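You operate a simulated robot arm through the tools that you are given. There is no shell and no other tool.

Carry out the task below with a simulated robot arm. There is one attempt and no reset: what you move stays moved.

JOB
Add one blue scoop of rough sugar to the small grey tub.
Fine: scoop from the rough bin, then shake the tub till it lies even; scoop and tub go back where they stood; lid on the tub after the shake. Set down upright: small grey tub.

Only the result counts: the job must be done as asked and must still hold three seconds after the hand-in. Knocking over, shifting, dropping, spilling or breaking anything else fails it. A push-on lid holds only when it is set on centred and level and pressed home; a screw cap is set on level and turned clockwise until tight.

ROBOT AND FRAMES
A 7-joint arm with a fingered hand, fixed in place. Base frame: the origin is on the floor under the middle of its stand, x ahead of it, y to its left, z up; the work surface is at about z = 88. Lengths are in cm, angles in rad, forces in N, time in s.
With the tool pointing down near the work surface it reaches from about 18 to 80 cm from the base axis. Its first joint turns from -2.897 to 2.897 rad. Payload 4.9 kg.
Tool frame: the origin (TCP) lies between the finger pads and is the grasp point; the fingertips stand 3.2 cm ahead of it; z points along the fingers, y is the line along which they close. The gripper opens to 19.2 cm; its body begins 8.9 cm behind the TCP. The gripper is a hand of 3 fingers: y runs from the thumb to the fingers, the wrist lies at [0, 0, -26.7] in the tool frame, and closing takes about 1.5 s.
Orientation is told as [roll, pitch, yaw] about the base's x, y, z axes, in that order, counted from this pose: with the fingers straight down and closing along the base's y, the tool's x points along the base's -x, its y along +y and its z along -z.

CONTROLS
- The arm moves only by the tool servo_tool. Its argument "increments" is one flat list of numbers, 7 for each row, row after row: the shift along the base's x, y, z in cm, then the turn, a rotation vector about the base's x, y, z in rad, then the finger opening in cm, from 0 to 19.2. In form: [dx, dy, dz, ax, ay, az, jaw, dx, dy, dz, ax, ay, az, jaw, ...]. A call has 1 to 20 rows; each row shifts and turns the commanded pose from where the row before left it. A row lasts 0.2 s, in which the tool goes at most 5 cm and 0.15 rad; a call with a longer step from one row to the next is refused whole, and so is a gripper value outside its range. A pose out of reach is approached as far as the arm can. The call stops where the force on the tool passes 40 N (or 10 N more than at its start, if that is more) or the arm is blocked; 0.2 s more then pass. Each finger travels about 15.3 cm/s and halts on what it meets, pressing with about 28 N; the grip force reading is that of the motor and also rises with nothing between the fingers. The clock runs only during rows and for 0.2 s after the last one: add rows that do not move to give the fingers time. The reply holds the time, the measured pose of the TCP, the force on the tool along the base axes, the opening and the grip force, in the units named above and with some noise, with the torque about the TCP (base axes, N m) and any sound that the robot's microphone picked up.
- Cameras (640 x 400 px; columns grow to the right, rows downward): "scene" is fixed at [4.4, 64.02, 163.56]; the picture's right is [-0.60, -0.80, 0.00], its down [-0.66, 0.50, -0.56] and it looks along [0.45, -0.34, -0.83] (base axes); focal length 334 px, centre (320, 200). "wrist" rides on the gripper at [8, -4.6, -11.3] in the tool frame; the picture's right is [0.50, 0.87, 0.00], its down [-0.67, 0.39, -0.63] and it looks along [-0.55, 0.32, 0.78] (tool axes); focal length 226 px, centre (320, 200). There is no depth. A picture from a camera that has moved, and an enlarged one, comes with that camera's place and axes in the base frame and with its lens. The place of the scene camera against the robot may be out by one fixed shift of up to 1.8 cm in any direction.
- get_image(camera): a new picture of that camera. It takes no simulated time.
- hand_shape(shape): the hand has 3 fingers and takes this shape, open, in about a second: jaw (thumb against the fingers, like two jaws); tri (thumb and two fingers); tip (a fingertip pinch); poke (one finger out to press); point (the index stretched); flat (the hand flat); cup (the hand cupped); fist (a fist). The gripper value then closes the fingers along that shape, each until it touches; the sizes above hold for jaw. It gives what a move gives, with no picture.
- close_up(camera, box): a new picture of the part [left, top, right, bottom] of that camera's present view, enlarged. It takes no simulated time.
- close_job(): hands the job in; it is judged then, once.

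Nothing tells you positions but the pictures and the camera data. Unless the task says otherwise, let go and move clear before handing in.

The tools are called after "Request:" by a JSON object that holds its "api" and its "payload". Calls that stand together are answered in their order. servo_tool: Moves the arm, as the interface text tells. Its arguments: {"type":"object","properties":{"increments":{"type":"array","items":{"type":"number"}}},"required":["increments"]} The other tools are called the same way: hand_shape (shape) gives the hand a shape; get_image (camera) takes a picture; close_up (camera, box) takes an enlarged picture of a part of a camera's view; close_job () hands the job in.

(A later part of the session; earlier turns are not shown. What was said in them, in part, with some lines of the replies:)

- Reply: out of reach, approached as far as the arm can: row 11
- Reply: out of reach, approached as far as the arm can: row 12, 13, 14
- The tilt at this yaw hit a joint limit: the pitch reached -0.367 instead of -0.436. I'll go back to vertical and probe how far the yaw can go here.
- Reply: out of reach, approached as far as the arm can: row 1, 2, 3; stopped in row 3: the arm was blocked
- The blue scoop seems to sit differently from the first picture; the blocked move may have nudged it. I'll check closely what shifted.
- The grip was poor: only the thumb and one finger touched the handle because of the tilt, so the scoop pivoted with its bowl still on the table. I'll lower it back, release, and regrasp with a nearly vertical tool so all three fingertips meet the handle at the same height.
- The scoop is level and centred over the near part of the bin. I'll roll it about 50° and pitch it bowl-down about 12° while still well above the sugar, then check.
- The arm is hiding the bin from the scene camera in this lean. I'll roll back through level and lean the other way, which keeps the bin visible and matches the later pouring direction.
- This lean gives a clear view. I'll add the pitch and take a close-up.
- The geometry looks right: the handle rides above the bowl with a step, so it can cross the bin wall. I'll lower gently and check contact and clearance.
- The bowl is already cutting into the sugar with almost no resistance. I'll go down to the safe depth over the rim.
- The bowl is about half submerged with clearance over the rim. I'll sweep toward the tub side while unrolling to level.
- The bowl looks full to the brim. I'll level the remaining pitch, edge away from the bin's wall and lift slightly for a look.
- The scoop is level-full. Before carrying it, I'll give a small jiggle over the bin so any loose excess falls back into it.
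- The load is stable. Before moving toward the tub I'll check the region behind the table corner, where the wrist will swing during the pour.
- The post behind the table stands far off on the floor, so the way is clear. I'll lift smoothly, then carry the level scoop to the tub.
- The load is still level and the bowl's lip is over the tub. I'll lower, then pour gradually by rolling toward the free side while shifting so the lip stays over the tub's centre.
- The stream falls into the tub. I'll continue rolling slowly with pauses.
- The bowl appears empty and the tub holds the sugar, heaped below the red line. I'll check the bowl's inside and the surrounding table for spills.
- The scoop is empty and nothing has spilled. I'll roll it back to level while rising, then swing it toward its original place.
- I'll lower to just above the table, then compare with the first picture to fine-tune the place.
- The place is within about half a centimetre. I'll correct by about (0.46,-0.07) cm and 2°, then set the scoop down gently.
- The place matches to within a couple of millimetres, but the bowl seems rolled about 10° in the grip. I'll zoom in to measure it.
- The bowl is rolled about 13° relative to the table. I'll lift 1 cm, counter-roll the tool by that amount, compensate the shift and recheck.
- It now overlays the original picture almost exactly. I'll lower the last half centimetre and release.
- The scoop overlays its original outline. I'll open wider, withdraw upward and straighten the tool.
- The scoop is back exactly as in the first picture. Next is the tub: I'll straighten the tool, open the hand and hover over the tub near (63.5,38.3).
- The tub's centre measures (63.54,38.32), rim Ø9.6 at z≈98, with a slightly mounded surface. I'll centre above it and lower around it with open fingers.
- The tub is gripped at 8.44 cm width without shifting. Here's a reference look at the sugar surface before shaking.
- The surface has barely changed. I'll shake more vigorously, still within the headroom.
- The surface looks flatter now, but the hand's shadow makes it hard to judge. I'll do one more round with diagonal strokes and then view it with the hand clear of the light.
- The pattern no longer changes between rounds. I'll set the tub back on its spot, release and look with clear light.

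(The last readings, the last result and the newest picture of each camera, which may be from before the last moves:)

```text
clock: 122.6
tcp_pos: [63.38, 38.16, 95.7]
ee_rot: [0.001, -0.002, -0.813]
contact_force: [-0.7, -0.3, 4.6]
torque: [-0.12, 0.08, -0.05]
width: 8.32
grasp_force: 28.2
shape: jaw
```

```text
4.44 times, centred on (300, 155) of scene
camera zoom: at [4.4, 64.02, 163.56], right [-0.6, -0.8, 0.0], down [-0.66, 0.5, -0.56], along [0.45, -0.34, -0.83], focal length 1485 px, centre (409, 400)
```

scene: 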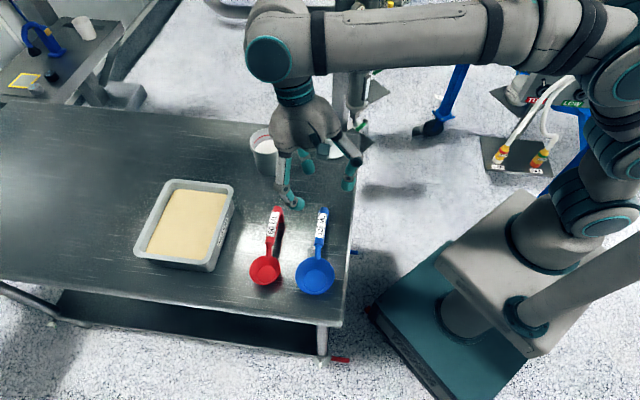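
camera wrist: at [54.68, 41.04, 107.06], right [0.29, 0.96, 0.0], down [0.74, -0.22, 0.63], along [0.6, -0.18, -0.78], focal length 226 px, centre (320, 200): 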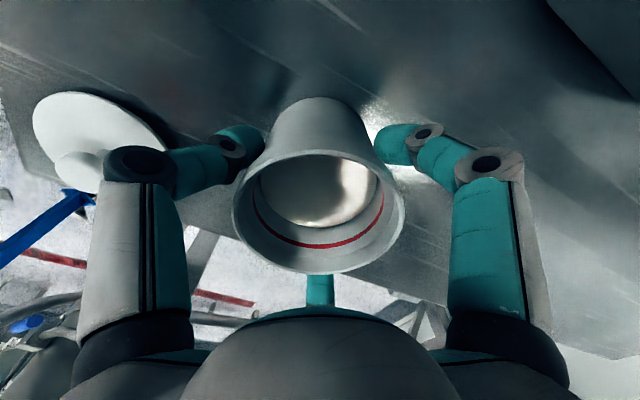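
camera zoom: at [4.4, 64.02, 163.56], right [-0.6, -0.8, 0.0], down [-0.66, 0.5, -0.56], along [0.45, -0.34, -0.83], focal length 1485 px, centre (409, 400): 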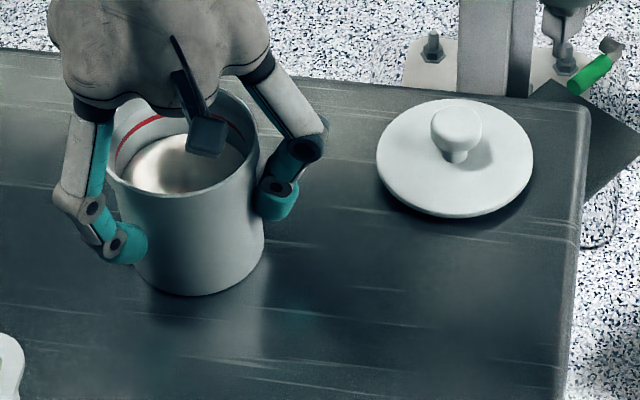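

The tub is on the table at its original spot to within about 2 mm. I'll release gently and rise.

Request:
{"api": "servo_tool", "payload": {"increments": [0, 0, 0, 0, 0, 0, 8.5, 0, 0, 0, 0, 0, 0, 9, 0, 0, 0, 0, 0, 0, 9.5, 0, 0, 0, 0, 0, 0, 10.5, 0, 0, 0, 0, 0, 0, 12, 0, 0, 0, 0, 0, 0, 14, 0, 0, 0, 0, 0, 0, 15, 0, 0, 0, 0, 0, 0, 15, 0, 0, 1, 0, 0, 0, 15, 0, 0, 1.5, 0, 0, 0, 15, 0, 0, 2, 0, 0, 0, 15, 0, 0, 2, 0, 0, 0, 15, 0, 0, 2, 0, 0, 0, 15, 0, 0, 2, 0, 0, 0, 15, 0, 0, 2, 0, 0, 0, 15, 0, 0, 0, 0, 0, 0, 15]}}

Request:
{"api": "close_up", "payload": {"camera": "scene", "box": [230, 110, 370, 200]}}

Request:
{"api": "get_image", "payload": {"camera": "wrist"}}

Request:
{"api": "close_up", "payload": {"camera": "wrist", "box": [250, 70, 390, 200]}}

```text
clock: 126.0
tcp_pos: [63.28, 38.21, 107.97]
ee_rot: [-0.001, 0.0, -0.813]
contact_force: [-0.6, 0.2, -0.6]
torque: [0.03, 0.0, -0.02]
width: 14.93
grasp_force: 0.1
shape: jaw
```

```text
4.44 times, centred on (300, 155) of scene
camera zoom: at [4.4, 64.02, 163.56], right [-0.6, -0.8, 0.0], down [-0.66, 0.5, -0.56], along [0.45, -0.34, -0.83], focal length 1485 px, centre (409, 400)
```

zoom: 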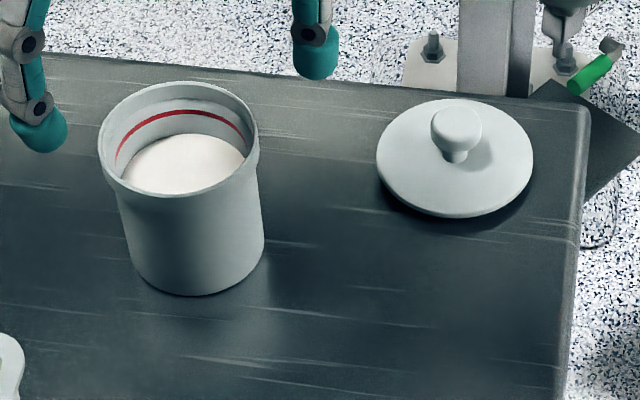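

```text
taken
camera wrist: at [54.48, 40.91, 119.32], right [0.29, 0.96, 0.0], down [0.74, -0.22, 0.63], along [0.6, -0.18, -0.78], focal length 226 px, centre (320, 200)
```

wrist: 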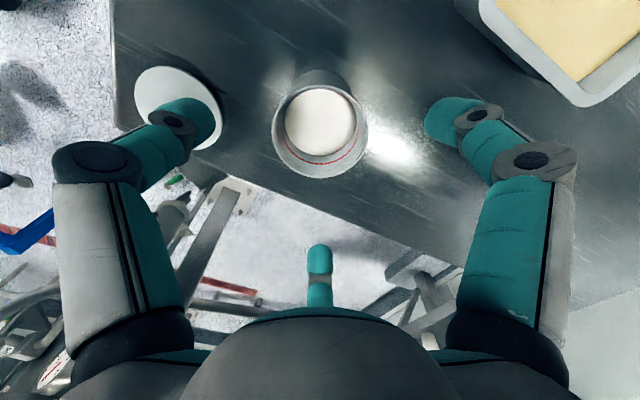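

```text
3.08 times, centred on (320, 135) of wrist
camera zoom: at [54.48, 40.91, 119.32], right [0.29, 0.96, 0.0], down [0.74, -0.22, 0.63], along [0.6, -0.18, -0.78], focal length 696 px, centre (320, 400)
```

zoom: 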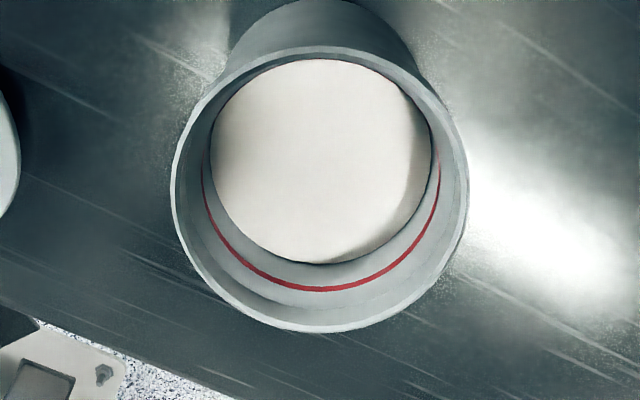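

The tub stands back in place. I'll look closely at the sugar surface for evenness.

Request:
{"api": "close_up", "payload": {"camera": "wrist", "box": [285, 80, 360, 160]}}

Request:
{"api": "close_up", "payload": {"camera": "scene", "box": [248, 125, 292, 160]}}

```text
5.00 times, centred on (322, 120) of wrist
camera zoom: at [54.48, 40.91, 119.32], right [0.29, 0.96, 0.0], down [0.74, -0.22, 0.63], along [0.6, -0.18, -0.78], focal length 1130 px, centre (308, 600)
```

zoom: 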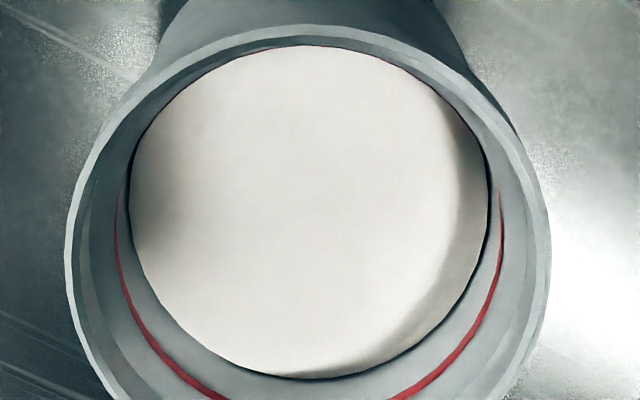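

```text
11.43 times, centred on (270, 142) of scene
camera zoom: at [4.4, 64.02, 163.56], right [-0.6, -0.8, 0.0], down [-0.66, 0.5, -0.56], along [0.45, -0.34, -0.83], focal length 3818 px, centre (891, 857)
```

zoom: 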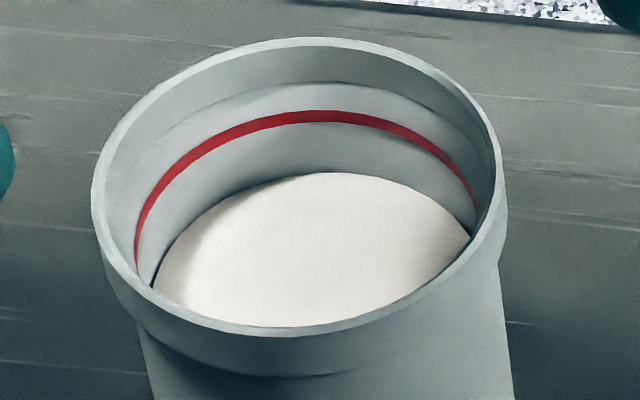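

I'll go back to the exact viewpoint used before the shake to compare the shading like for like.

Request:
{"api": "servo_tool", "payload": {"increments": [-1.2, 0.22, 0.5, 0, 0, 0, 14, -1.2, 0.22, 0.5, 0, 0, 0, 14, -1.24, 0.23, 0.5, 0, 0, 0, 14, 0, 0, 0, 0, 0, 0, 14]}}

Request:
{"api": "close_up", "payload": {"camera": "wrist", "box": [260, 85, 400, 210]}}

Request:
{"api": "close_up", "payload": {"camera": "scene", "box": [235, 115, 305, 180]}}

```text
clock: 127.0
tcp_pos: [59.7, 38.92, 109.53]
ee_rot: [-0.001, 0.0, -0.812]
contact_force: [-0.7, -0.5, -1.5]
torque: [0.02, 0.03, -0.01]
width: 14.05
grasp_force: 0.1
shape: jaw
```

```text
3.20 times, centred on (330, 148) of wrist
camera zoom: at [50.87, 41.56, 120.81], right [0.29, 0.96, 0.0], down [0.74, -0.22, 0.63], along [0.6, -0.18, -0.78], focal length 723 px, centre (288, 368)
```

zoom: 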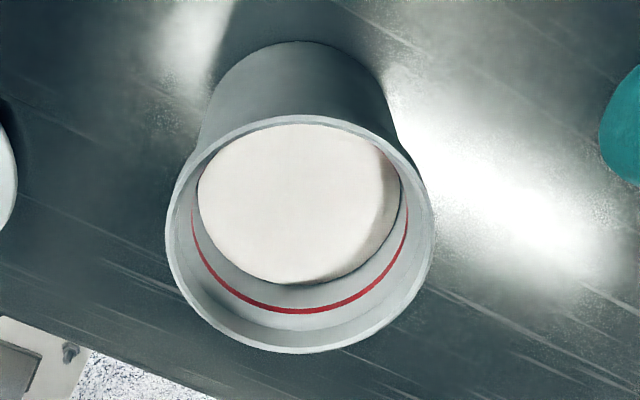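

```text
6.15 times, centred on (270, 148) of scene
camera zoom: at [4.4, 64.02, 163.56], right [-0.6, -0.8, 0.0], down [-0.66, 0.5, -0.56], along [0.45, -0.34, -0.83], focal length 2056 px, centre (628, 523)
```

zoom: 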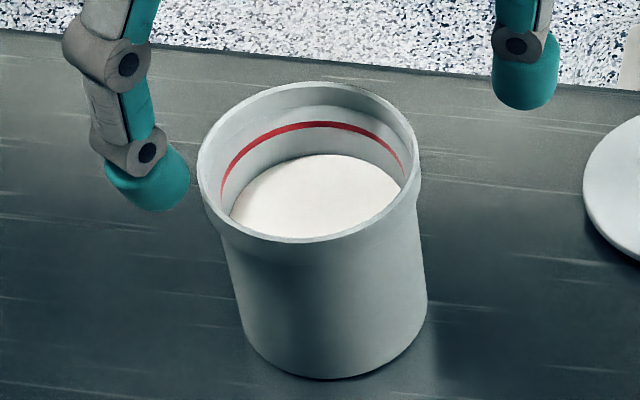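

The boundary of the sugar runs parallel to the red ring all round, and the shading settled over the last rounds, so it lies even. Next is the lid: I'll move over it and look.

Request:
{"api": "servo_tool", "payload": {"increments": [-0.15, -1.8, 0, 0, 0, 0, 12, -0.15, -1.8, 0, 0, 0, 0, 11, -0.15, -1.8, 0, 0, 0, 0, 10, -0.15, -1.8, 0, 0, 0, 0, 9, -0.15, -1.8, 0, 0, 0, 0, 9, -0.15, -1.8, 0, 0, 0, 0, 9, -0.15, -1.8, 0, 0, 0, 0, 9, -0.15, -1.8, 0, 0, 0, 0, 9, 0, -1.8, 0, 0, 0, 0, 9, 0, -1.8, 0, 0, 0, 0, 9, 0, 0, 0, 0, 0, 0, 9]}}

Request:
{"api": "get_image", "payload": {"camera": "wrist"}}

Request:
{"api": "close_up", "payload": {"camera": "wrist", "box": [240, 60, 420, 240]}}

Request:
{"api": "close_up", "payload": {"camera": "scene", "box": [305, 120, 360, 165]}}

```text
clock: 129.4
tcp_pos: [58.58, 20.77, 109.51]
ee_rot: [-0.001, -0.001, -0.815]
contact_force: [0.3, 0.8, 0.3]
torque: [0.0, 0.02, -0.04]
width: 9.06
grasp_force: 0.0
shape: jaw
```

```text
taken
camera wrist: at [49.67, 23.51, 120.83], right [0.29, 0.96, 0.0], down [0.74, -0.22, 0.63], along [0.6, -0.18, -0.78], focal length 226 px, centre (320, 200)
```

wrist: 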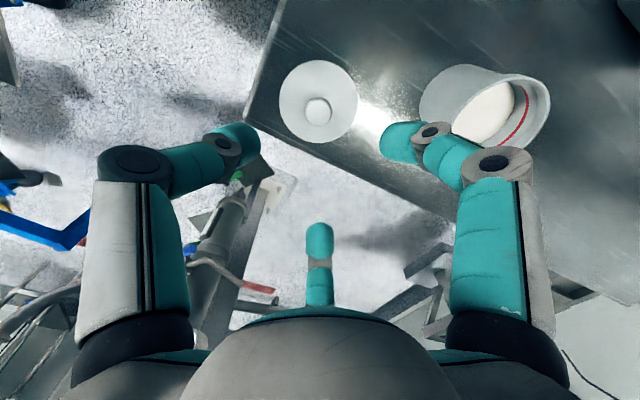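

```text
2.22 times, centred on (330, 150) of wrist
camera zoom: at [49.67, 23.51, 120.83], right [0.29, 0.96, 0.0], down [0.74, -0.22, 0.63], along [0.6, -0.18, -0.78], focal length 502 px, centre (298, 311)
```

zoom: 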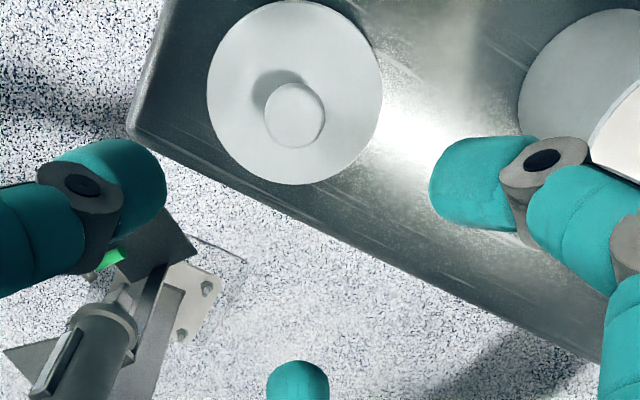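

```text
8.89 times, centred on (332, 142) of scene
camera zoom: at [4.4, 64.02, 163.56], right [-0.6, -0.8, 0.0], down [-0.66, 0.5, -0.56], along [0.45, -0.34, -0.83], focal length 2969 px, centre (209, 711)
```

zoom: 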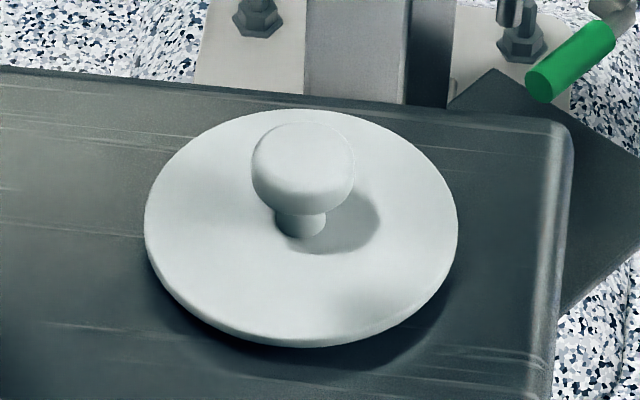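

The lid is at (58.6,20.6): Ø10.6 disc with a mushroom knob about 3.5 cm wide, knob middle at z≈91.6. I'll centre over it and descend with fingers around the knob.

Request:
{"api": "servo_tool", "payload": {"increments": [0, -0.15, -1.5, 0, 0, 0, 8, 0, 0, -2, 0, 0, 0, 8, 0, 0, -2, 0, 0, 0, 8, 0, 0, -2, 0, 0, 0, 8, 0, 0, -2, 0, 0, 0, 8, 0, 0, -1.5, 0, 0, 0, 8, 0, 0, -1, 0, 0, 0, 8, 0, 0, 0, 0, 0, 0, 8]}}

Request:
{"api": "get_image", "payload": {"camera": "wrist"}}

Request:
{"api": "close_up", "payload": {"camera": "scene", "box": [270, 80, 400, 180]}}

```text
clock: 131.2
tcp_pos: [58.51, 20.62, 97.5]
ee_rot: [-0.001, -0.001, -0.814]
contact_force: [0.4, 0.8, 1.5]
torque: [0.01, 0.01, -0.01]
width: 8.03
grasp_force: 0.0
shape: jaw
```

```text
taken
camera wrist: at [49.69, 23.3, 108.83], right [0.29, 0.96, 0.0], down [0.74, -0.22, 0.63], along [0.6, -0.18, -0.78], focal length 226 px, centre (320, 200)
```

wrist: 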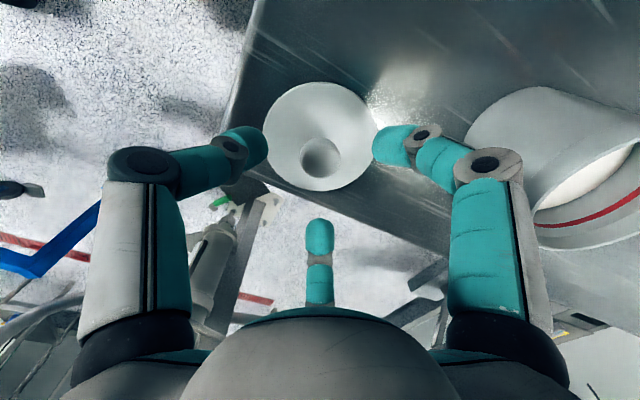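

```text
4.00 times, centred on (335, 130) of scene
camera zoom: at [4.4, 64.02, 163.56], right [-0.6, -0.8, 0.0], down [-0.66, 0.5, -0.56], along [0.45, -0.34, -0.83], focal length 1336 px, centre (260, 480)
```

zoom: 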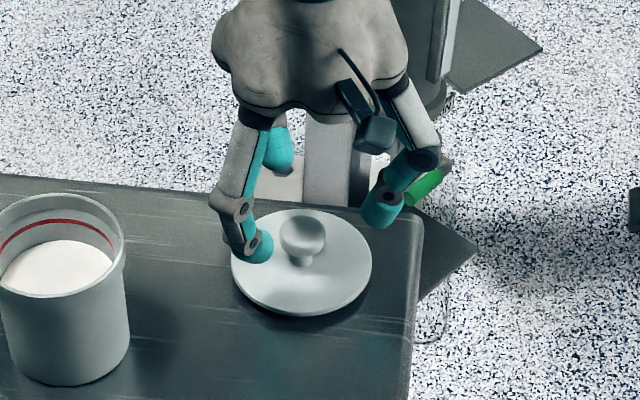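

Request:
{"api": "servo_tool", "payload": {"increments": [0.05, 0.06, -1, 0, 0, 0, 7, 0, 0, -1, 0, 0, 0, 7, 0, 0, -0.8, 0, 0, 0, 7, 0, 0, -0.4, 0, 0, 0, 7, 0, 0, 0, 0, 0, 0, 7]}}

Request:
{"api": "get_image", "payload": {"camera": "wrist"}}

Request:
{"api": "close_up", "payload": {"camera": "scene", "box": [290, 90, 380, 170]}}

```text
clock: 132.4
tcp_pos: [58.47, 20.73, 94.34]
ee_rot: [-0.003, -0.002, -0.814]
contact_force: [0.9, 0.4, 0.5]
torque: [0.01, 0.01, -0.01]
width: 7.04
grasp_force: 0.0
shape: jaw
```

```text
taken
camera wrist: at [49.71, 23.43, 105.66], right [0.29, 0.96, 0.0], down [0.74, -0.22, 0.63], along [0.6, -0.18, -0.78], focal length 226 px, centre (320, 200)
```

wrist: 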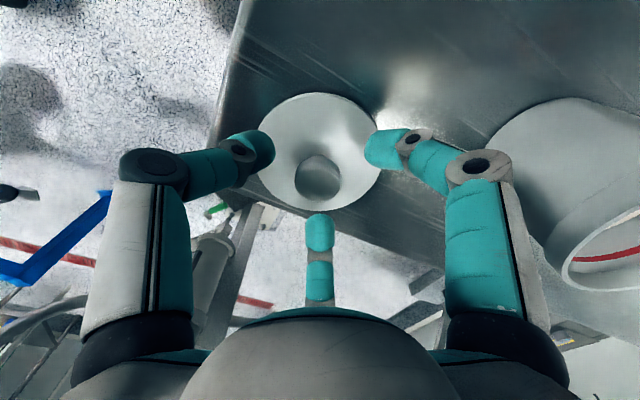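

```text
5.00 times, centred on (335, 130) of scene
camera zoom: at [4.4, 64.02, 163.56], right [-0.6, -0.8, 0.0], down [-0.66, 0.5, -0.56], along [0.45, -0.34, -0.83], focal length 1670 px, centre (245, 550)
```

zoom: 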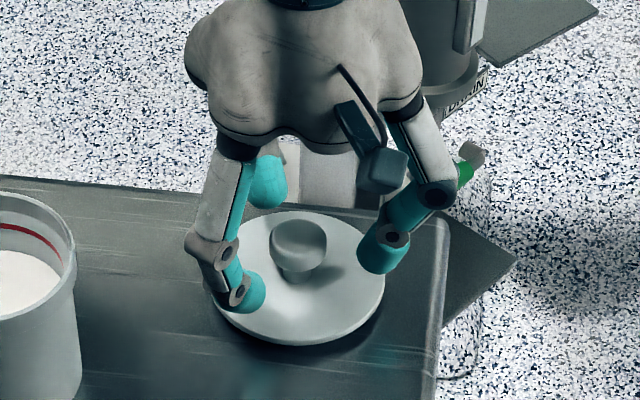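

Request:
{"api": "servo_tool", "payload": {"increments": [0.04, -0.04, -0.25, 0, 0, 0, 7, 0, 0, 0, 0, 0, 0, 6, 0, 0, 0, 0, 0, 0, 5.5, 0, 0, 0, 0, 0, 0, 5, 0, 0, 0, 0, 0, 0, 4.5, 0, 0, 0, 0, 0, 0, 4, 0, 0, 0, 0, 0, 0, 3.7, 0, 0, 0, 0, 0, 0, 3.4, 0, 0, 0, 0, 0, 0, 3, 0, 0, 0, 0, 0, 0, 2, 0, 0, 0, 0, 0, 0, 1, 0, 0, 0, 0, 0, 0, 1, 0, 0, 0, 0, 0, 0, 1]}}

Request:
{"api": "get_image", "payload": {"camera": "wrist"}}

Request:
{"api": "close_up", "payload": {"camera": "scene", "box": [290, 90, 380, 170]}}

```text
clock: 135.2
tcp_pos: [58.59, 20.83, 94.14]
ee_rot: [-0.002, -0.001, -0.814]
contact_force: [-0.7, 0.4, 0.7]
torque: [-0.02, 0.03, 0.01]
width: 2.69
grasp_force: 28.0
shape: jaw
```

```text
taken
camera wrist: at [49.76, 23.39, 105.43], right [0.29, 0.96, 0.0], down [0.74, -0.22, 0.63], along [0.6, -0.18, -0.78], focal length 226 px, centre (320, 200)
```

wrist: 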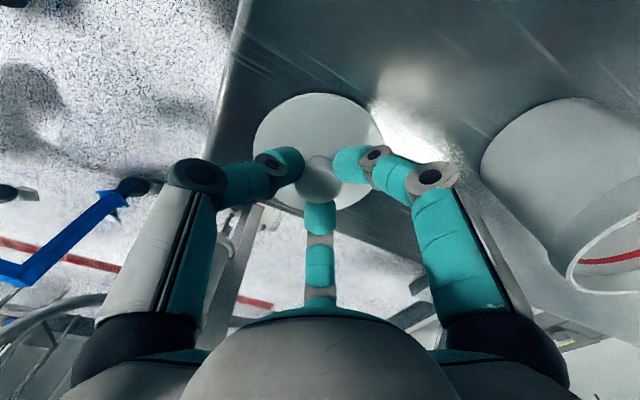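

```text
5.00 times, centred on (335, 130) of scene
camera zoom: at [4.4, 64.02, 163.56], right [-0.6, -0.8, 0.0], down [-0.66, 0.5, -0.56], along [0.45, -0.34, -0.83], focal length 1670 px, centre (245, 550)
```

zoom: 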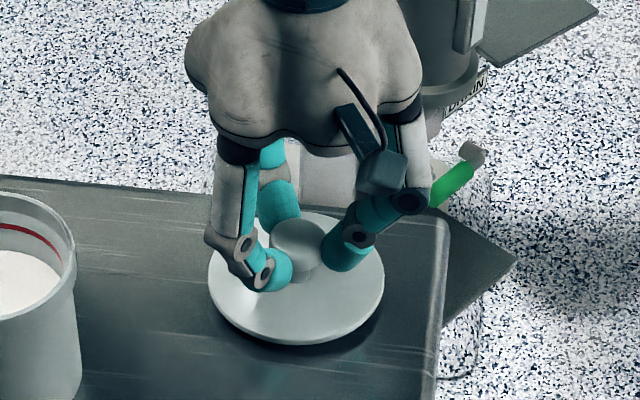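

The knob is gripped. I'll lift and check that the lid hangs level.

Request:
{"api": "servo_tool", "payload": {"increments": [0, 0, 0.5, 0, 0, 0, 1, 0, 0, 1, 0, 0, 0, 1, 0, 0, 1.5, 0, 0, 0, 1, 0, 0, 2, 0, 0, 0, 1, 0, 0, 2, 0, 0, 0, 1, 0, 0, 2, 0, 0, 0, 1, 0, 0, 2, 0, 0, 0, 1, 0, 0, 2, 0, 0, 0, 1, 0, 0, 0, 0, 0, 0, 1]}}

Request:
{"api": "get_image", "payload": {"camera": "wrist"}}

Request:
{"api": "close_up", "payload": {"camera": "scene", "box": [240, 50, 400, 180]}}

```text
clock: 137.2
tcp_pos: [58.66, 20.83, 107.11]
ee_rot: [-0.002, -0.004, -0.814]
contact_force: [-0.1, 0.0, 0.4]
torque: [0.0, 0.0, -0.01]
width: 2.71
grasp_force: 27.0
shape: jaw
```

```text
taken
camera wrist: at [49.74, 23.42, 118.44], right [0.29, 0.96, 0.0], down [0.74, -0.22, 0.63], along [0.6, -0.18, -0.78], focal length 226 px, centre (320, 200)
```

wrist: 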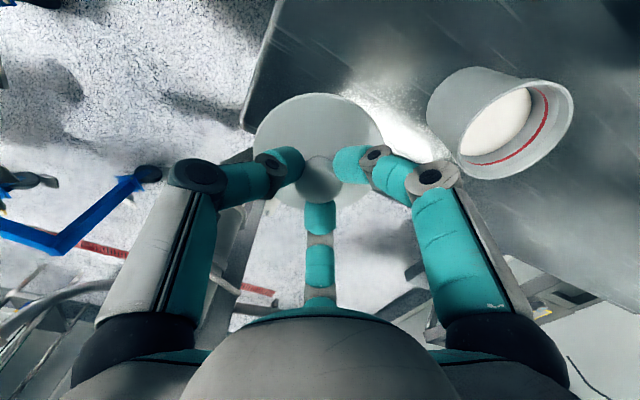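

```text
3.08 times, centred on (320, 115) of scene
camera zoom: at [4.4, 64.02, 163.56], right [-0.6, -0.8, 0.0], down [-0.66, 0.5, -0.56], along [0.45, -0.34, -0.83], focal length 1028 px, centre (320, 462)
```

zoom: 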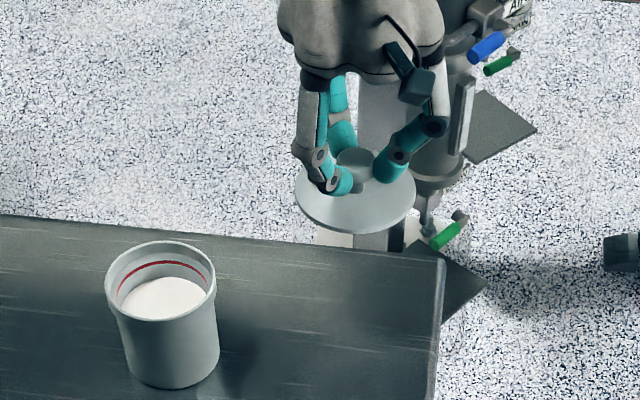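

The lid hangs level and centred in the grip. I'll carry it over the tub.

Request:
{"api": "servo_tool", "payload": {"increments": [0.2, 0.7, 0.5, 0, 0, 0, 1, 0.394, 1.47, 0.5, 0, 0, 0, 1, 0.394, 1.47, 0.3, 0, 0, 0, 1, 0.394, 1.47, 0, 0, 0, 0, 1, 0.394, 1.47, 0, 0, 0, 0, 1, 0.394, 1.47, 0, 0, 0, 0, 1, 0.394, 1.47, 0, 0, 0, 0, 1, 0.394, 1.47, 0, 0, 0, 0, 1, 0.394, 1.47, 0, 0, 0, 0, 1, 0.394, 1.47, 0, 0, 0, 0, 1, 0.394, 1.47, 0, 0, 0, 0, 1, 0.394, 1.47, 0, 0, 0, 0, 1, 0.196, 0.77, 0, 0, 0, 0, 1, 0, 0, 0, 0, 0, 0, 1]}}

Request:
{"api": "get_image", "payload": {"camera": "wrist"}}

Request:
{"api": "close_up", "payload": {"camera": "scene", "box": [215, 70, 335, 180]}}

```text
clock: 140.2
tcp_pos: [63.29, 38.34, 108.33]
ee_rot: [-0.001, 0.0, -0.813]
contact_force: [-0.5, -0.3, -1.3]
torque: [0.0, 0.03, 0.06]
width: 2.69
grasp_force: 27.9
shape: jaw
```

```text
taken
camera wrist: at [54.44, 41.06, 119.7], right [0.29, 0.96, 0.0], down [0.74, -0.22, 0.63], along [0.6, -0.18, -0.78], focal length 226 px, centre (320, 200)
```

wrist: 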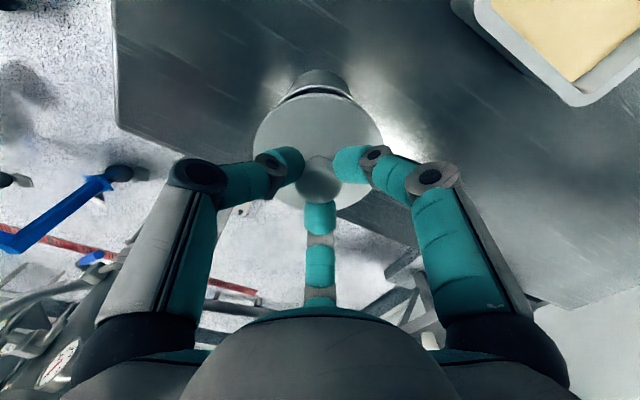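

```text
3.64 times, centred on (275, 125) of scene
camera zoom: at [4.4, 64.02, 163.56], right [-0.6, -0.8, 0.0], down [-0.66, 0.5, -0.56], along [0.45, -0.34, -0.83], focal length 1215 px, centre (484, 473)
```

zoom: 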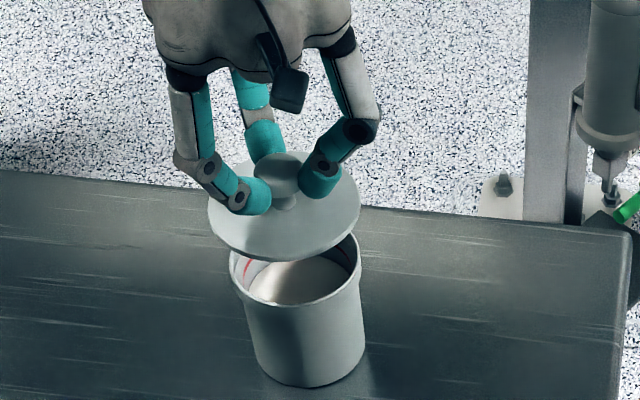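

Request:
{"api": "servo_tool", "payload": {"increments": [0.05, 0.08, -1, 0, 0, 0, 1, 0, 0, -1, 0, 0, 0, 1, 0, 0, -0.8, 0, 0, 0, 1, 0, 0, -0.5, 0, 0, 0, 1, 0, 0, 0, 0, 0, 0, 1]}}

Request:
{"api": "close_up", "payload": {"camera": "wrist", "box": [240, 60, 400, 220]}}

Request:
{"api": "close_up", "payload": {"camera": "scene", "box": [240, 105, 305, 180]}}

```text
clock: 141.4
tcp_pos: [63.25, 38.49, 105.03]
ee_rot: [-0.001, 0.0, -0.813]
contact_force: [-0.1, -0.1, -0.5]
torque: [0.03, -0.01, 0.03]
width: 2.7
grasp_force: 28.4
shape: jaw
```

```text
2.50 times, centred on (320, 140) of wrist
camera zoom: at [54.46, 41.15, 116.41], right [0.29, 0.96, 0.0], down [0.74, -0.22, 0.63], along [0.6, -0.18, -0.78], focal length 565 px, centre (320, 350)
```

zoom: 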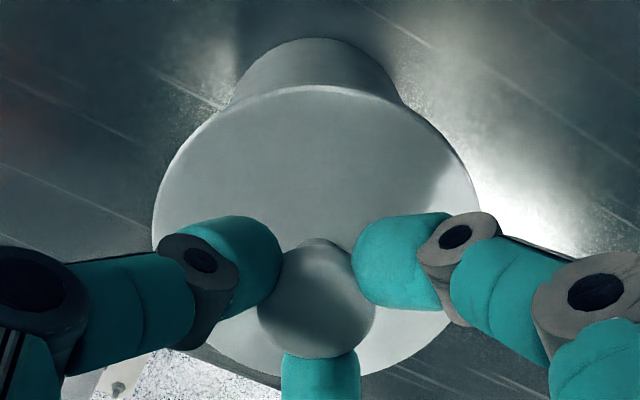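

```text
5.33 times, centred on (272, 142) of scene
camera zoom: at [4.4, 64.02, 163.56], right [-0.6, -0.8, 0.0], down [-0.66, 0.5, -0.56], along [0.45, -0.34, -0.83], focal length 1782 px, centre (573, 507)
```

zoom: 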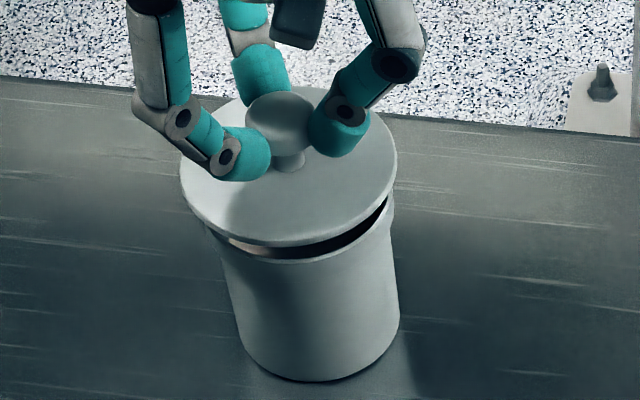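

I need precise centring, so I'll zoom in on the lid and rim edges from the scene camera.

Request:
{"api": "close_up", "payload": {"camera": "scene", "box": [255, 130, 295, 160]}}

Request:
{"api": "close_up", "payload": {"camera": "scene", "box": [248, 120, 298, 182]}}

Request:
{"api": "close_up", "payload": {"camera": "wrist", "box": [270, 60, 370, 130]}}

```text
13.33 times, centred on (275, 145) of scene
camera zoom: at [4.4, 64.02, 163.56], right [-0.6, -0.8, 0.0], down [-0.66, 0.5, -0.56], along [0.45, -0.34, -0.83], focal length 4454 px, centre (920, 933)
```

zoom: 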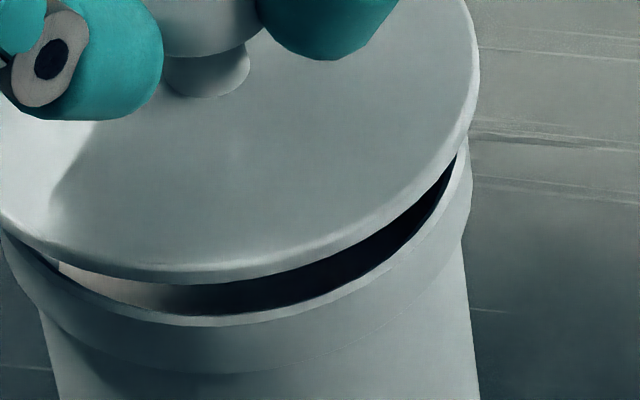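

```text
6.45 times, centred on (273, 151) of scene
camera zoom: at [4.4, 64.02, 163.56], right [-0.6, -0.8, 0.0], down [-0.66, 0.5, -0.56], along [0.45, -0.34, -0.83], focal length 2155 px, centre (623, 516)
```

zoom: 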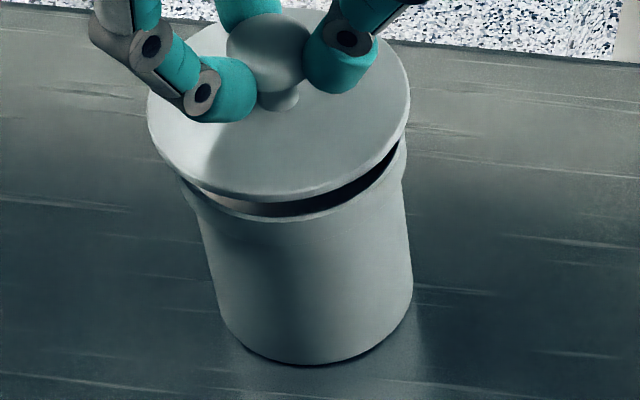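

```text
5.71 times, centred on (320, 95) of wrist
camera zoom: at [54.46, 41.15, 116.41], right [0.29, 0.96, 0.0], down [0.74, -0.22, 0.63], along [0.6, -0.18, -0.78], focal length 1292 px, centre (320, 800)
```

zoom: 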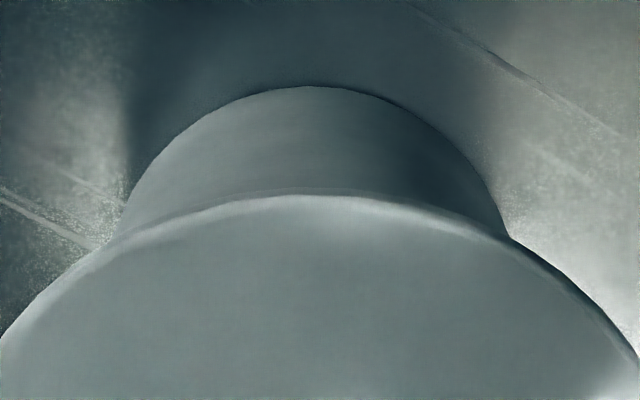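

The lid is concentric to within about 2 mm. I'll nudge by -0.1 cm in x and lower in small steps, watching the force.

Request:
{"api": "servo_tool", "payload": {"increments": [-0.1, 0, -0.4, 0, 0, 0, 1, 0, 0, -0.4, 0, 0, 0, 1, 0, 0, -0.3, 0, 0, 0, 1, 0, 0, 0, 0, 0, 0, 1]}}

Request:
{"api": "close_up", "payload": {"camera": "scene", "box": [248, 120, 298, 182]}}

Request:
{"api": "close_up", "payload": {"camera": "scene", "box": [255, 130, 295, 160]}}

```text
clock: 142.4
tcp_pos: [63.14, 38.39, 104.0]
ee_rot: [-0.002, 0.0, -0.813]
contact_force: [0.3, 0.1, 0.8]
torque: [-0.01, -0.02, -0.03]
width: 2.69
grasp_force: 27.9
shape: jaw
```

```text
6.45 times, centred on (273, 151) of scene
camera zoom: at [4.4, 64.02, 163.56], right [-0.6, -0.8, 0.0], down [-0.66, 0.5, -0.56], along [0.45, -0.34, -0.83], focal length 2155 px, centre (623, 516)
```

zoom: 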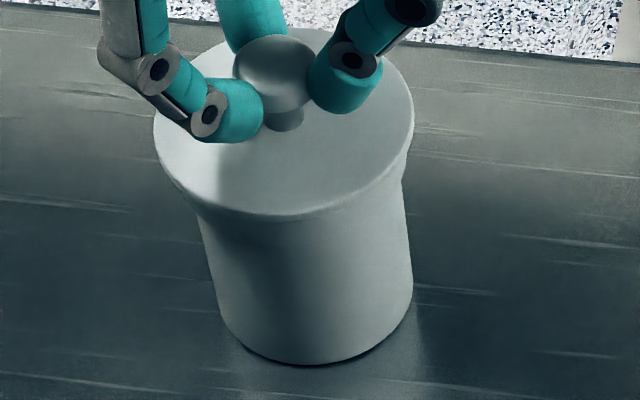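

```text
13.33 times, centred on (275, 145) of scene
camera zoom: at [4.4, 64.02, 163.56], right [-0.6, -0.8, 0.0], down [-0.66, 0.5, -0.56], along [0.45, -0.34, -0.83], focal length 4454 px, centre (920, 933)
```

zoom: 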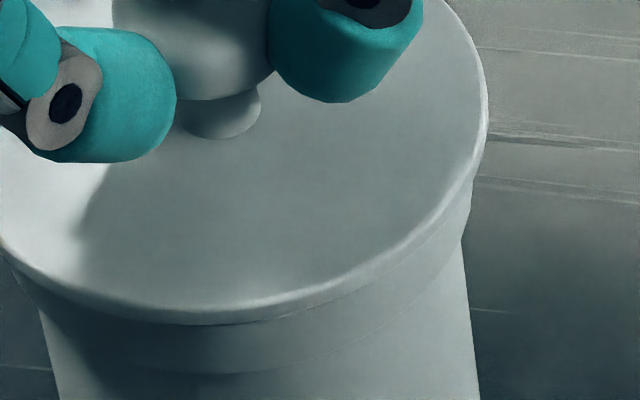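

Request:
{"api": "servo_tool", "payload": {"increments": [0, 0, 0.3, 0, 0, 0, 1, -0.1, -0.13, 0, 0, 0, 0, 1, 0, 0, -0.3, 0, 0, 0, 1, 0, 0, 0, 0, 0, 0, 1]}}

Request:
{"api": "servo_tool", "payload": {"increments": [0, 0, -0.2, 0, 0, 0, 1, 0, 0, 0, 0, 0, 0, 1]}}

Request:
{"api": "close_up", "payload": {"camera": "scene", "box": [248, 120, 298, 182]}}

Request:
{"api": "close_up", "payload": {"camera": "wrist", "box": [240, 60, 400, 220]}}

```text
clock: 143.4
tcp_pos: [63.26, 38.31, 103.95]
ee_rot: [-0.002, 0.001, -0.813]
contact_force: [-0.1, 0.2, -0.5]
torque: [0.01, -0.04, 0.01]
width: 2.67
grasp_force: 28.5
shape: jaw
```

```text
clock: 144.0
tcp_pos: [63.15, 38.26, 103.83]
ee_rot: [-0.002, 0.0, -0.813]
contact_force: [0.5, -0.2, -0.5]
torque: [-0.01, -0.03, 0.01]
width: 2.69
grasp_force: 28.1
shape: jaw
```

```text
6.45 times, centred on (273, 151) of scene
camera zoom: at [4.4, 64.02, 163.56], right [-0.6, -0.8, 0.0], down [-0.66, 0.5, -0.56], along [0.45, -0.34, -0.83], focal length 2155 px, centre (623, 516)
```

zoom: 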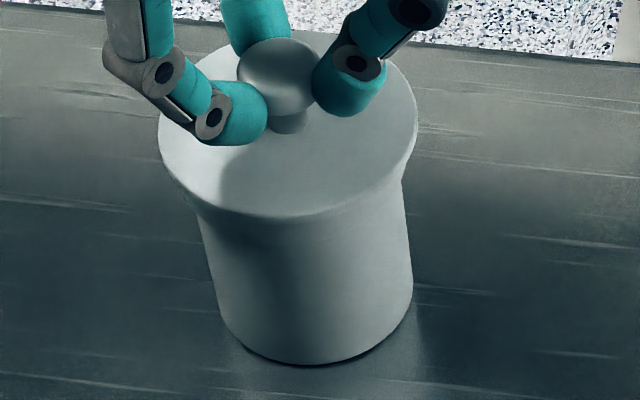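

```text
2.50 times, centred on (320, 140) of wrist
camera zoom: at [54.32, 40.97, 115.12], right [0.29, 0.96, 0.0], down [0.74, -0.22, 0.63], along [0.6, -0.18, -0.78], focal length 565 px, centre (320, 350)
```

zoom: 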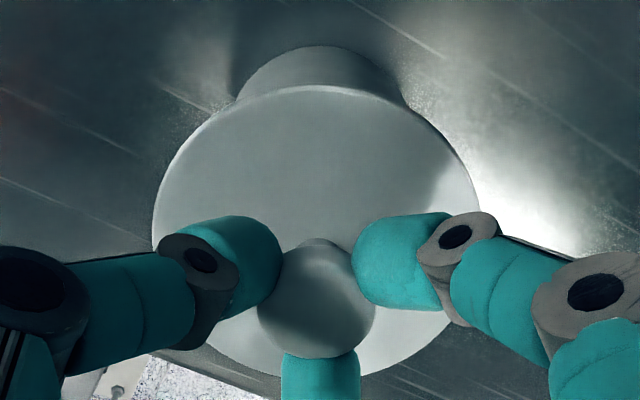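

Request:
{"api": "servo_tool", "payload": {"increments": [-0.05, 0.12, 0.1, 0, 0, 0, 1, 0, 0, -0.2, 0, 0, 0, 1, 0, 0, 0, 0, 0, 0, 1]}}

Request:
{"api": "servo_tool", "payload": {"increments": [0, 0, -0.15, 0, 0, 0, 1, 0, 0, 0, 0, 0, 0, 1]}}

Request:
{"api": "servo_tool", "payload": {"increments": [0, 0, -0.15, 0, 0, 0, 1, 0, 0, 0, 0, 0, 0, 1]}}

```text
clock: 144.8
tcp_pos: [63.17, 38.49, 103.71]
ee_rot: [-0.003, -0.001, -0.813]
contact_force: [0.6, -0.4, 0.4]
torque: [-0.04, -0.01, 0.0]
width: 2.69
grasp_force: 28.3
shape: jaw
```

```text
clock: 145.4
tcp_pos: [63.15, 38.42, 103.49]
ee_rot: [-0.001, 0.001, -0.813]
contact_force: [1.0, -0.6, -0.4]
torque: [-0.02, -0.01, -0.04]
width: 2.7
grasp_force: 27.7
shape: jaw
```

```text
clock: 146.0
tcp_pos: [63.17, 38.29, 103.29]
ee_rot: [0.0, -0.002, -0.814]
contact_force: [1.3, -0.3, 0.0]
torque: [0.01, -0.01, 0.02]
width: 2.7
grasp_force: 27.6
shape: jaw
```

Request:
{"api": "close_up", "payload": {"camera": "scene", "box": [248, 120, 298, 182]}}

Request:
{"api": "close_up", "payload": {"camera": "wrist", "box": [240, 60, 400, 220]}}

```text
6.45 times, centred on (273, 151) of scene
camera zoom: at [4.4, 64.02, 163.56], right [-0.6, -0.8, 0.0], down [-0.66, 0.5, -0.56], along [0.45, -0.34, -0.83], focal length 2155 px, centre (623, 516)
```

zoom: 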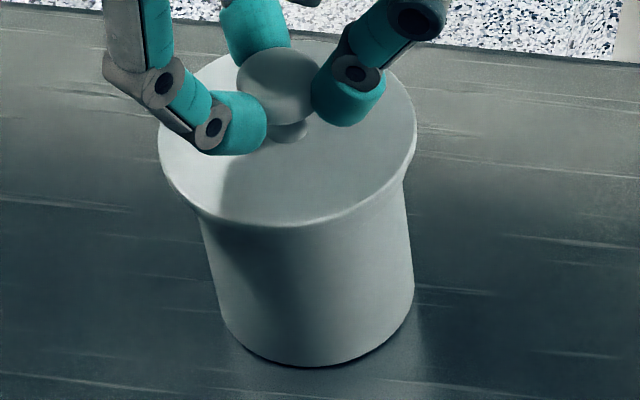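

```text
2.50 times, centred on (320, 140) of wrist
camera zoom: at [54.26, 41.1, 114.7], right [0.29, 0.96, 0.0], down [0.74, -0.22, 0.63], along [0.6, -0.18, -0.78], focal length 565 px, centre (320, 350)
```

zoom: 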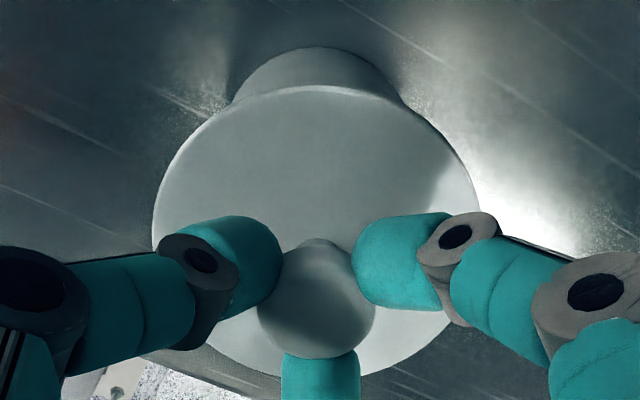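

The lid is going down around the rim without resistance. I'll keep lowering in small steps until it meets the stop.

Request:
{"api": "servo_tool", "payload": {"increments": [0, 0, -0.15, 0, 0, 0, 1, 0, 0, 0, 0, 0, 0, 1]}}

Request:
{"api": "servo_tool", "payload": {"increments": [0, 0, -0.15, 0, 0, 0, 1, 0, 0, 0, 0, 0, 0, 1]}}

Request:
{"api": "servo_tool", "payload": {"increments": [0, 0, -0.15, 0, 0, 0, 1, 0, 0, 0, 0, 0, 0, 1]}}

```text
clock: 146.6
tcp_pos: [63.18, 38.3, 103.12]
ee_rot: [-0.002, 0.0, -0.814]
contact_force: [-0.4, -0.7, 0.2]
torque: [0.01, -0.01, 0.0]
width: 2.7
grasp_force: 27.9
shape: jaw
```

```text
clock: 147.2
tcp_pos: [63.2, 38.37, 103.17]
ee_rot: [0.0, -0.002, -0.813]
contact_force: [0.9, -1.9, 7.4]
torque: [-0.08, 0.01, 0.0]
width: 2.7
grasp_force: 28.1
shape: jaw
heard: snap
```

```text
clock: 147.8
tcp_pos: [63.09, 38.37, 103.15]
ee_rot: [0.001, -0.003, -0.813]
contact_force: [0.8, -2.7, 18.9]
torque: [-0.11, -0.03, 0.0]
width: 2.75
grasp_force: 28.0
shape: jaw
```

I heard the snap, so the lid is home. I'll check that it sits level and that the tub hasn't moved.

Request:
{"api": "close_up", "payload": {"camera": "scene", "box": [248, 120, 298, 182]}}

Request:
{"api": "close_up", "payload": {"camera": "scene", "box": [230, 110, 370, 200]}}

```text
6.45 times, centred on (273, 151) of scene
camera zoom: at [4.4, 64.02, 163.56], right [-0.6, -0.8, 0.0], down [-0.66, 0.5, -0.56], along [0.45, -0.34, -0.83], focal length 2155 px, centre (623, 516)
```

zoom: 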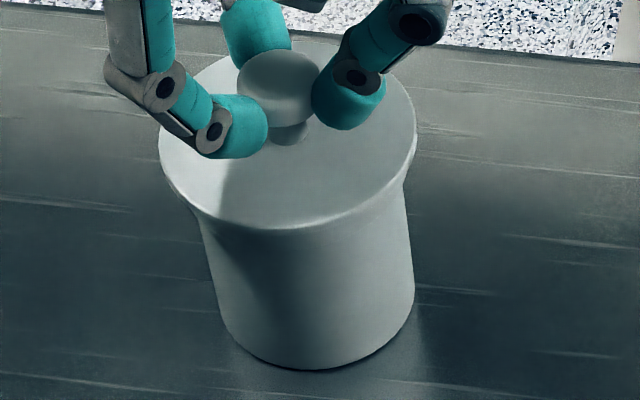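

```text
4.44 times, centred on (300, 155) of scene
camera zoom: at [4.4, 64.02, 163.56], right [-0.6, -0.8, 0.0], down [-0.66, 0.5, -0.56], along [0.45, -0.34, -0.83], focal length 1485 px, centre (409, 400)
```

zoom: 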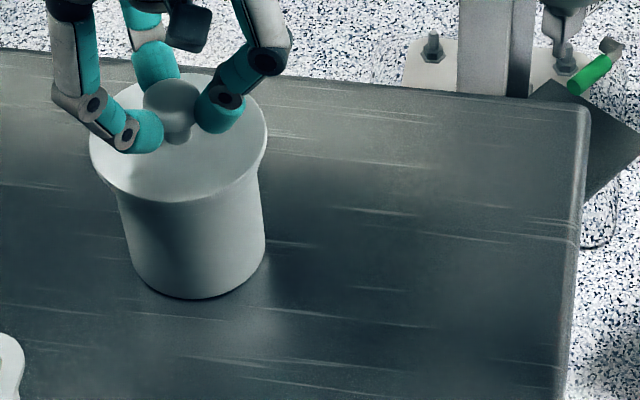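

The lid sits level and the tub is within about 4 mm of where it stood. I'll relieve the press, release the knob and rise.

Request:
{"api": "servo_tool", "payload": {"increments": [0, 0, 0.15, 0, 0, 0, 1, 0, 0, 0, 0, 0, 0, 2.9, 0, 0, 0, 0, 0, 0, 3.2, 0, 0, 0, 0, 0, 0, 3.6, 0, 0, 0, 0, 0, 0, 4.2, 0, 0, 0, 0, 0, 0, 5, 0, 0, 0, 0, 0, 0, 6, 0, 0, 0, 0, 0, 0, 7, 0, 0, 0, 0, 0, 0, 8, 0, 0, 0, 0, 0, 0, 8]}}

Request:
{"api": "close_up", "payload": {"camera": "scene", "box": [230, 80, 370, 200]}}

```text
clock: 150.0
tcp_pos: [63.07, 38.33, 102.93]
ee_rot: [-0.002, -0.001, -0.814]
contact_force: [0.1, 0.7, 0.0]
torque: [0.0, 0.01, 0.01]
width: 7.97
grasp_force: 0.0
shape: jaw
```

```text
3.33 times, centred on (300, 140) of scene
camera zoom: at [4.4, 64.02, 163.56], right [-0.6, -0.8, 0.0], down [-0.66, 0.5, -0.56], along [0.45, -0.34, -0.83], focal length 1114 px, centre (387, 400)
```

zoom: 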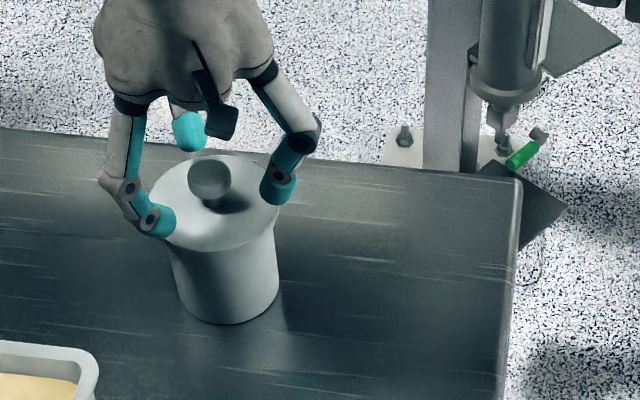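

Request:
{"api": "servo_tool", "payload": {"increments": [0, 0, 0.5, 0, 0, 0, 8, 0, 0, 1, 0, 0, 0, 8, 0, 0, 1.5, 0, 0, 0, 8, 0, 0, 1.5, 0, 0, 0, 8, -0.5, 0, 1.5, 0, 0, 0, 8, -1, 0, 1, 0, 0, 0, 8, -1.5, 0, 0.5, 0, 0, 0, 8, -2, 0, 0, 0, 0, 0, 8, -2, 0, 0, 0, 0, 0, 8, -2, 0, 0, 0, 0, 0, 8, 0, 0, 0, 0, 0, 0, 8]}}

Request:
{"api": "get_image", "payload": {"camera": "wrist"}}

Request:
{"api": "get_image", "payload": {"camera": "scene"}}

Request:
{"api": "close_up", "payload": {"camera": "scene", "box": [230, 110, 370, 200]}}

```text
clock: 152.4
tcp_pos: [54.12, 38.35, 110.54]
ee_rot: [-0.001, 0.0, -0.814]
contact_force: [0.4, 0.2, 0.2]
torque: [-0.02, -0.01, 0.01]
width: 7.98
grasp_force: 0.1
shape: jaw
```

```text
taken
camera wrist: at [45.26, 41.09, 121.92], right [0.29, 0.96, 0.0], down [0.74, -0.22, 0.63], along [0.6, -0.18, -0.78], focal length 226 px, centre (320, 200)
```

wrist: 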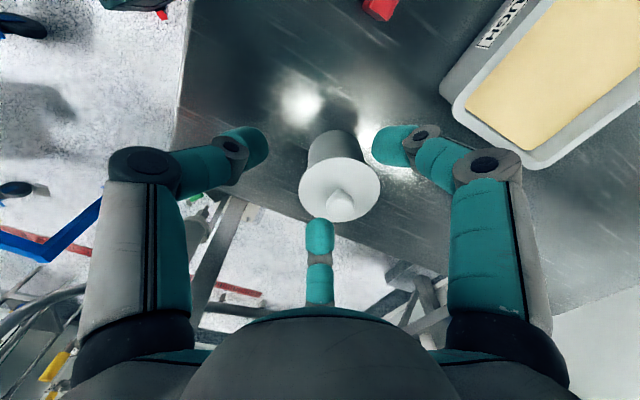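

```text
taken
```

scene: 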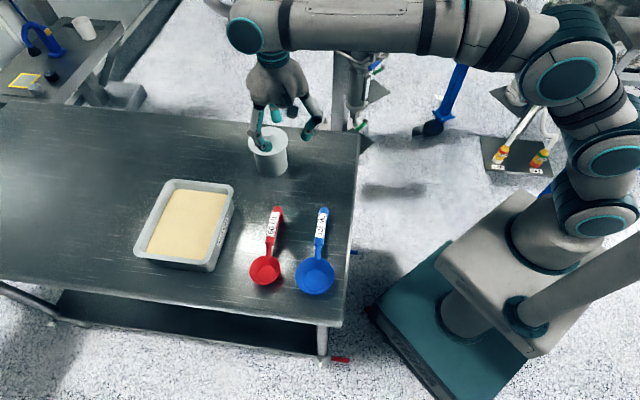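

```text
4.44 times, centred on (300, 155) of scene
camera zoom: at [4.4, 64.02, 163.56], right [-0.6, -0.8, 0.0], down [-0.66, 0.5, -0.56], along [0.45, -0.34, -0.83], focal length 1485 px, centre (409, 400)
```

zoom: 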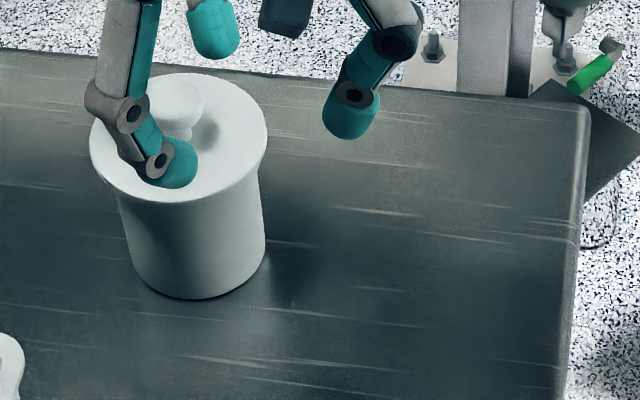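

The lid is on. I'll move the arm well clear and make a final comparison with the starting picture.

Request:
{"api": "servo_tool", "payload": {"increments": [-1, -0.2, 1, 0, 0, 0, 8, -2, -0.3, 1.5, 0, 0, 0, 8, -2, -0.3, 1.5, 0, 0, 0, 8, -2, -0.3, 1.5, 0, 0, 0, 8, -2, -0.3, 1.5, 0, 0, 0, 8, -2, -0.3, 1.5, 0, 0, 0, 8, -2, -0.3, 1.5, 0, 0, 0, 8, -2, -0.3, 1.5, 0, 0, 0, 8, -2, -0.3, 1.5, 0, 0, 0, 8, -1, 0, 0.5, 0, 0, 0, 8, 0, 0, 0, 0, 0, 0, 8]}}

Request:
{"api": "get_image", "payload": {"camera": "scene"}}

Request:
{"api": "close_up", "payload": {"camera": "scene", "box": [230, 110, 370, 200]}}

Request:
{"api": "close_up", "payload": {"camera": "scene", "box": [120, 100, 380, 310]}}

```text
clock: 154.8
tcp_pos: [36.09, 35.81, 124.06]
ee_rot: [-0.001, 0.0, -0.815]
contact_force: [0.0, -0.8, -0.6]
torque: [-0.01, 0.0, 0.04]
width: 7.97
grasp_force: 0.2
shape: jaw
```

```text
taken
```

scene: 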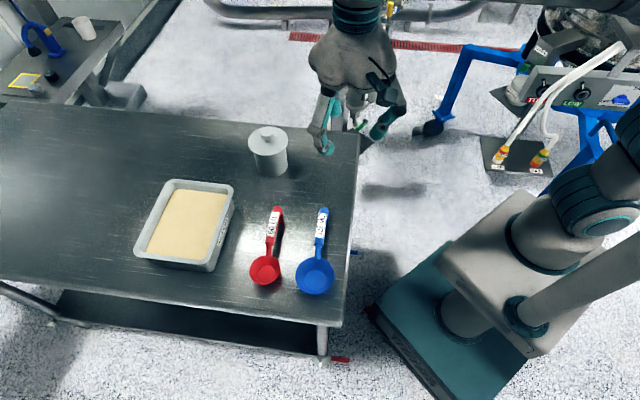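

```text
4.44 times, centred on (300, 155) of scene
camera zoom: at [4.4, 64.02, 163.56], right [-0.6, -0.8, 0.0], down [-0.66, 0.5, -0.56], along [0.45, -0.34, -0.83], focal length 1485 px, centre (409, 400)
```

zoom: 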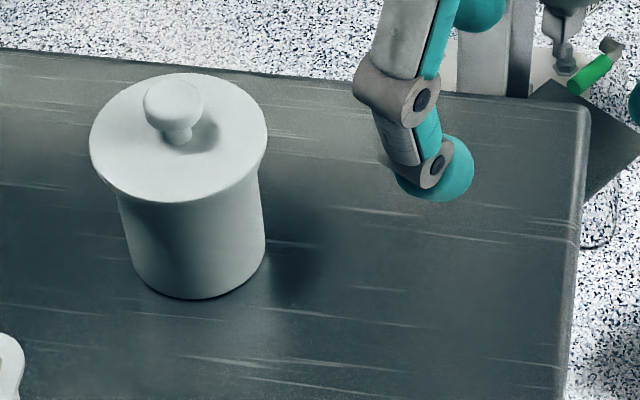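

```text
1.90 times, centred on (250, 205) of scene
camera zoom: at [4.4, 64.02, 163.56], right [-0.6, -0.8, 0.0], down [-0.66, 0.5, -0.56], along [0.45, -0.34, -0.83], focal length 636 px, centre (453, 190)
```

zoom: 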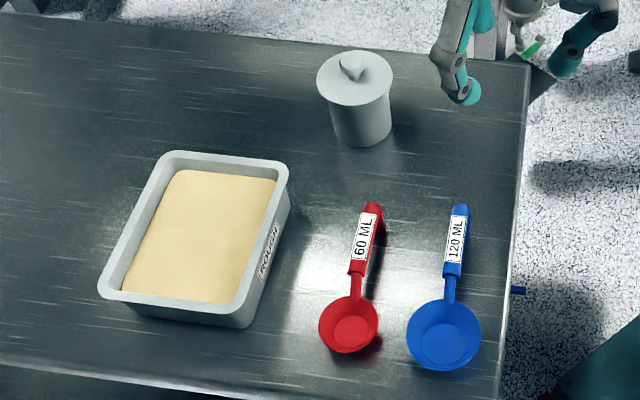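

The final check matches the start. The tub is upright on its spot with the lid snapped on level, the blue scoop lies on its original outline, and the red scoop and bin are untouched with nothing spilled. The hand is clear, so I'm handing in.

Request:
{"api": "close_job", "payload": {}}

```text
The job is handed in.
```

I added one level blue scoop (120 ml) of rough sugar to the small grey tub, shook it and put the lid on. I've handed the job in, but I don't have the verdict.

- **Sugar:** I took one level-full scoop from the rough bin and poured it into the tub. I saw no spill.
- **Shake:** I shook the tub in four rounds until the surface stopped changing in the pictures. It looked even, but I judged that by eye and can't recheck it with the lid on.
- **Tub:** It stands upright, about 3–4 mm from where it started.
- **Lid:** It is centred and level, and it snapped when pressed down.
- **Blue scoop:** The arm bumped it about 3 cm early on, and my first grip on it failed, so I set it down and gripped it again. At the end I put it back; in the pictures it matches its starting outline.
- **Red scoop and bin:** Neither moved.
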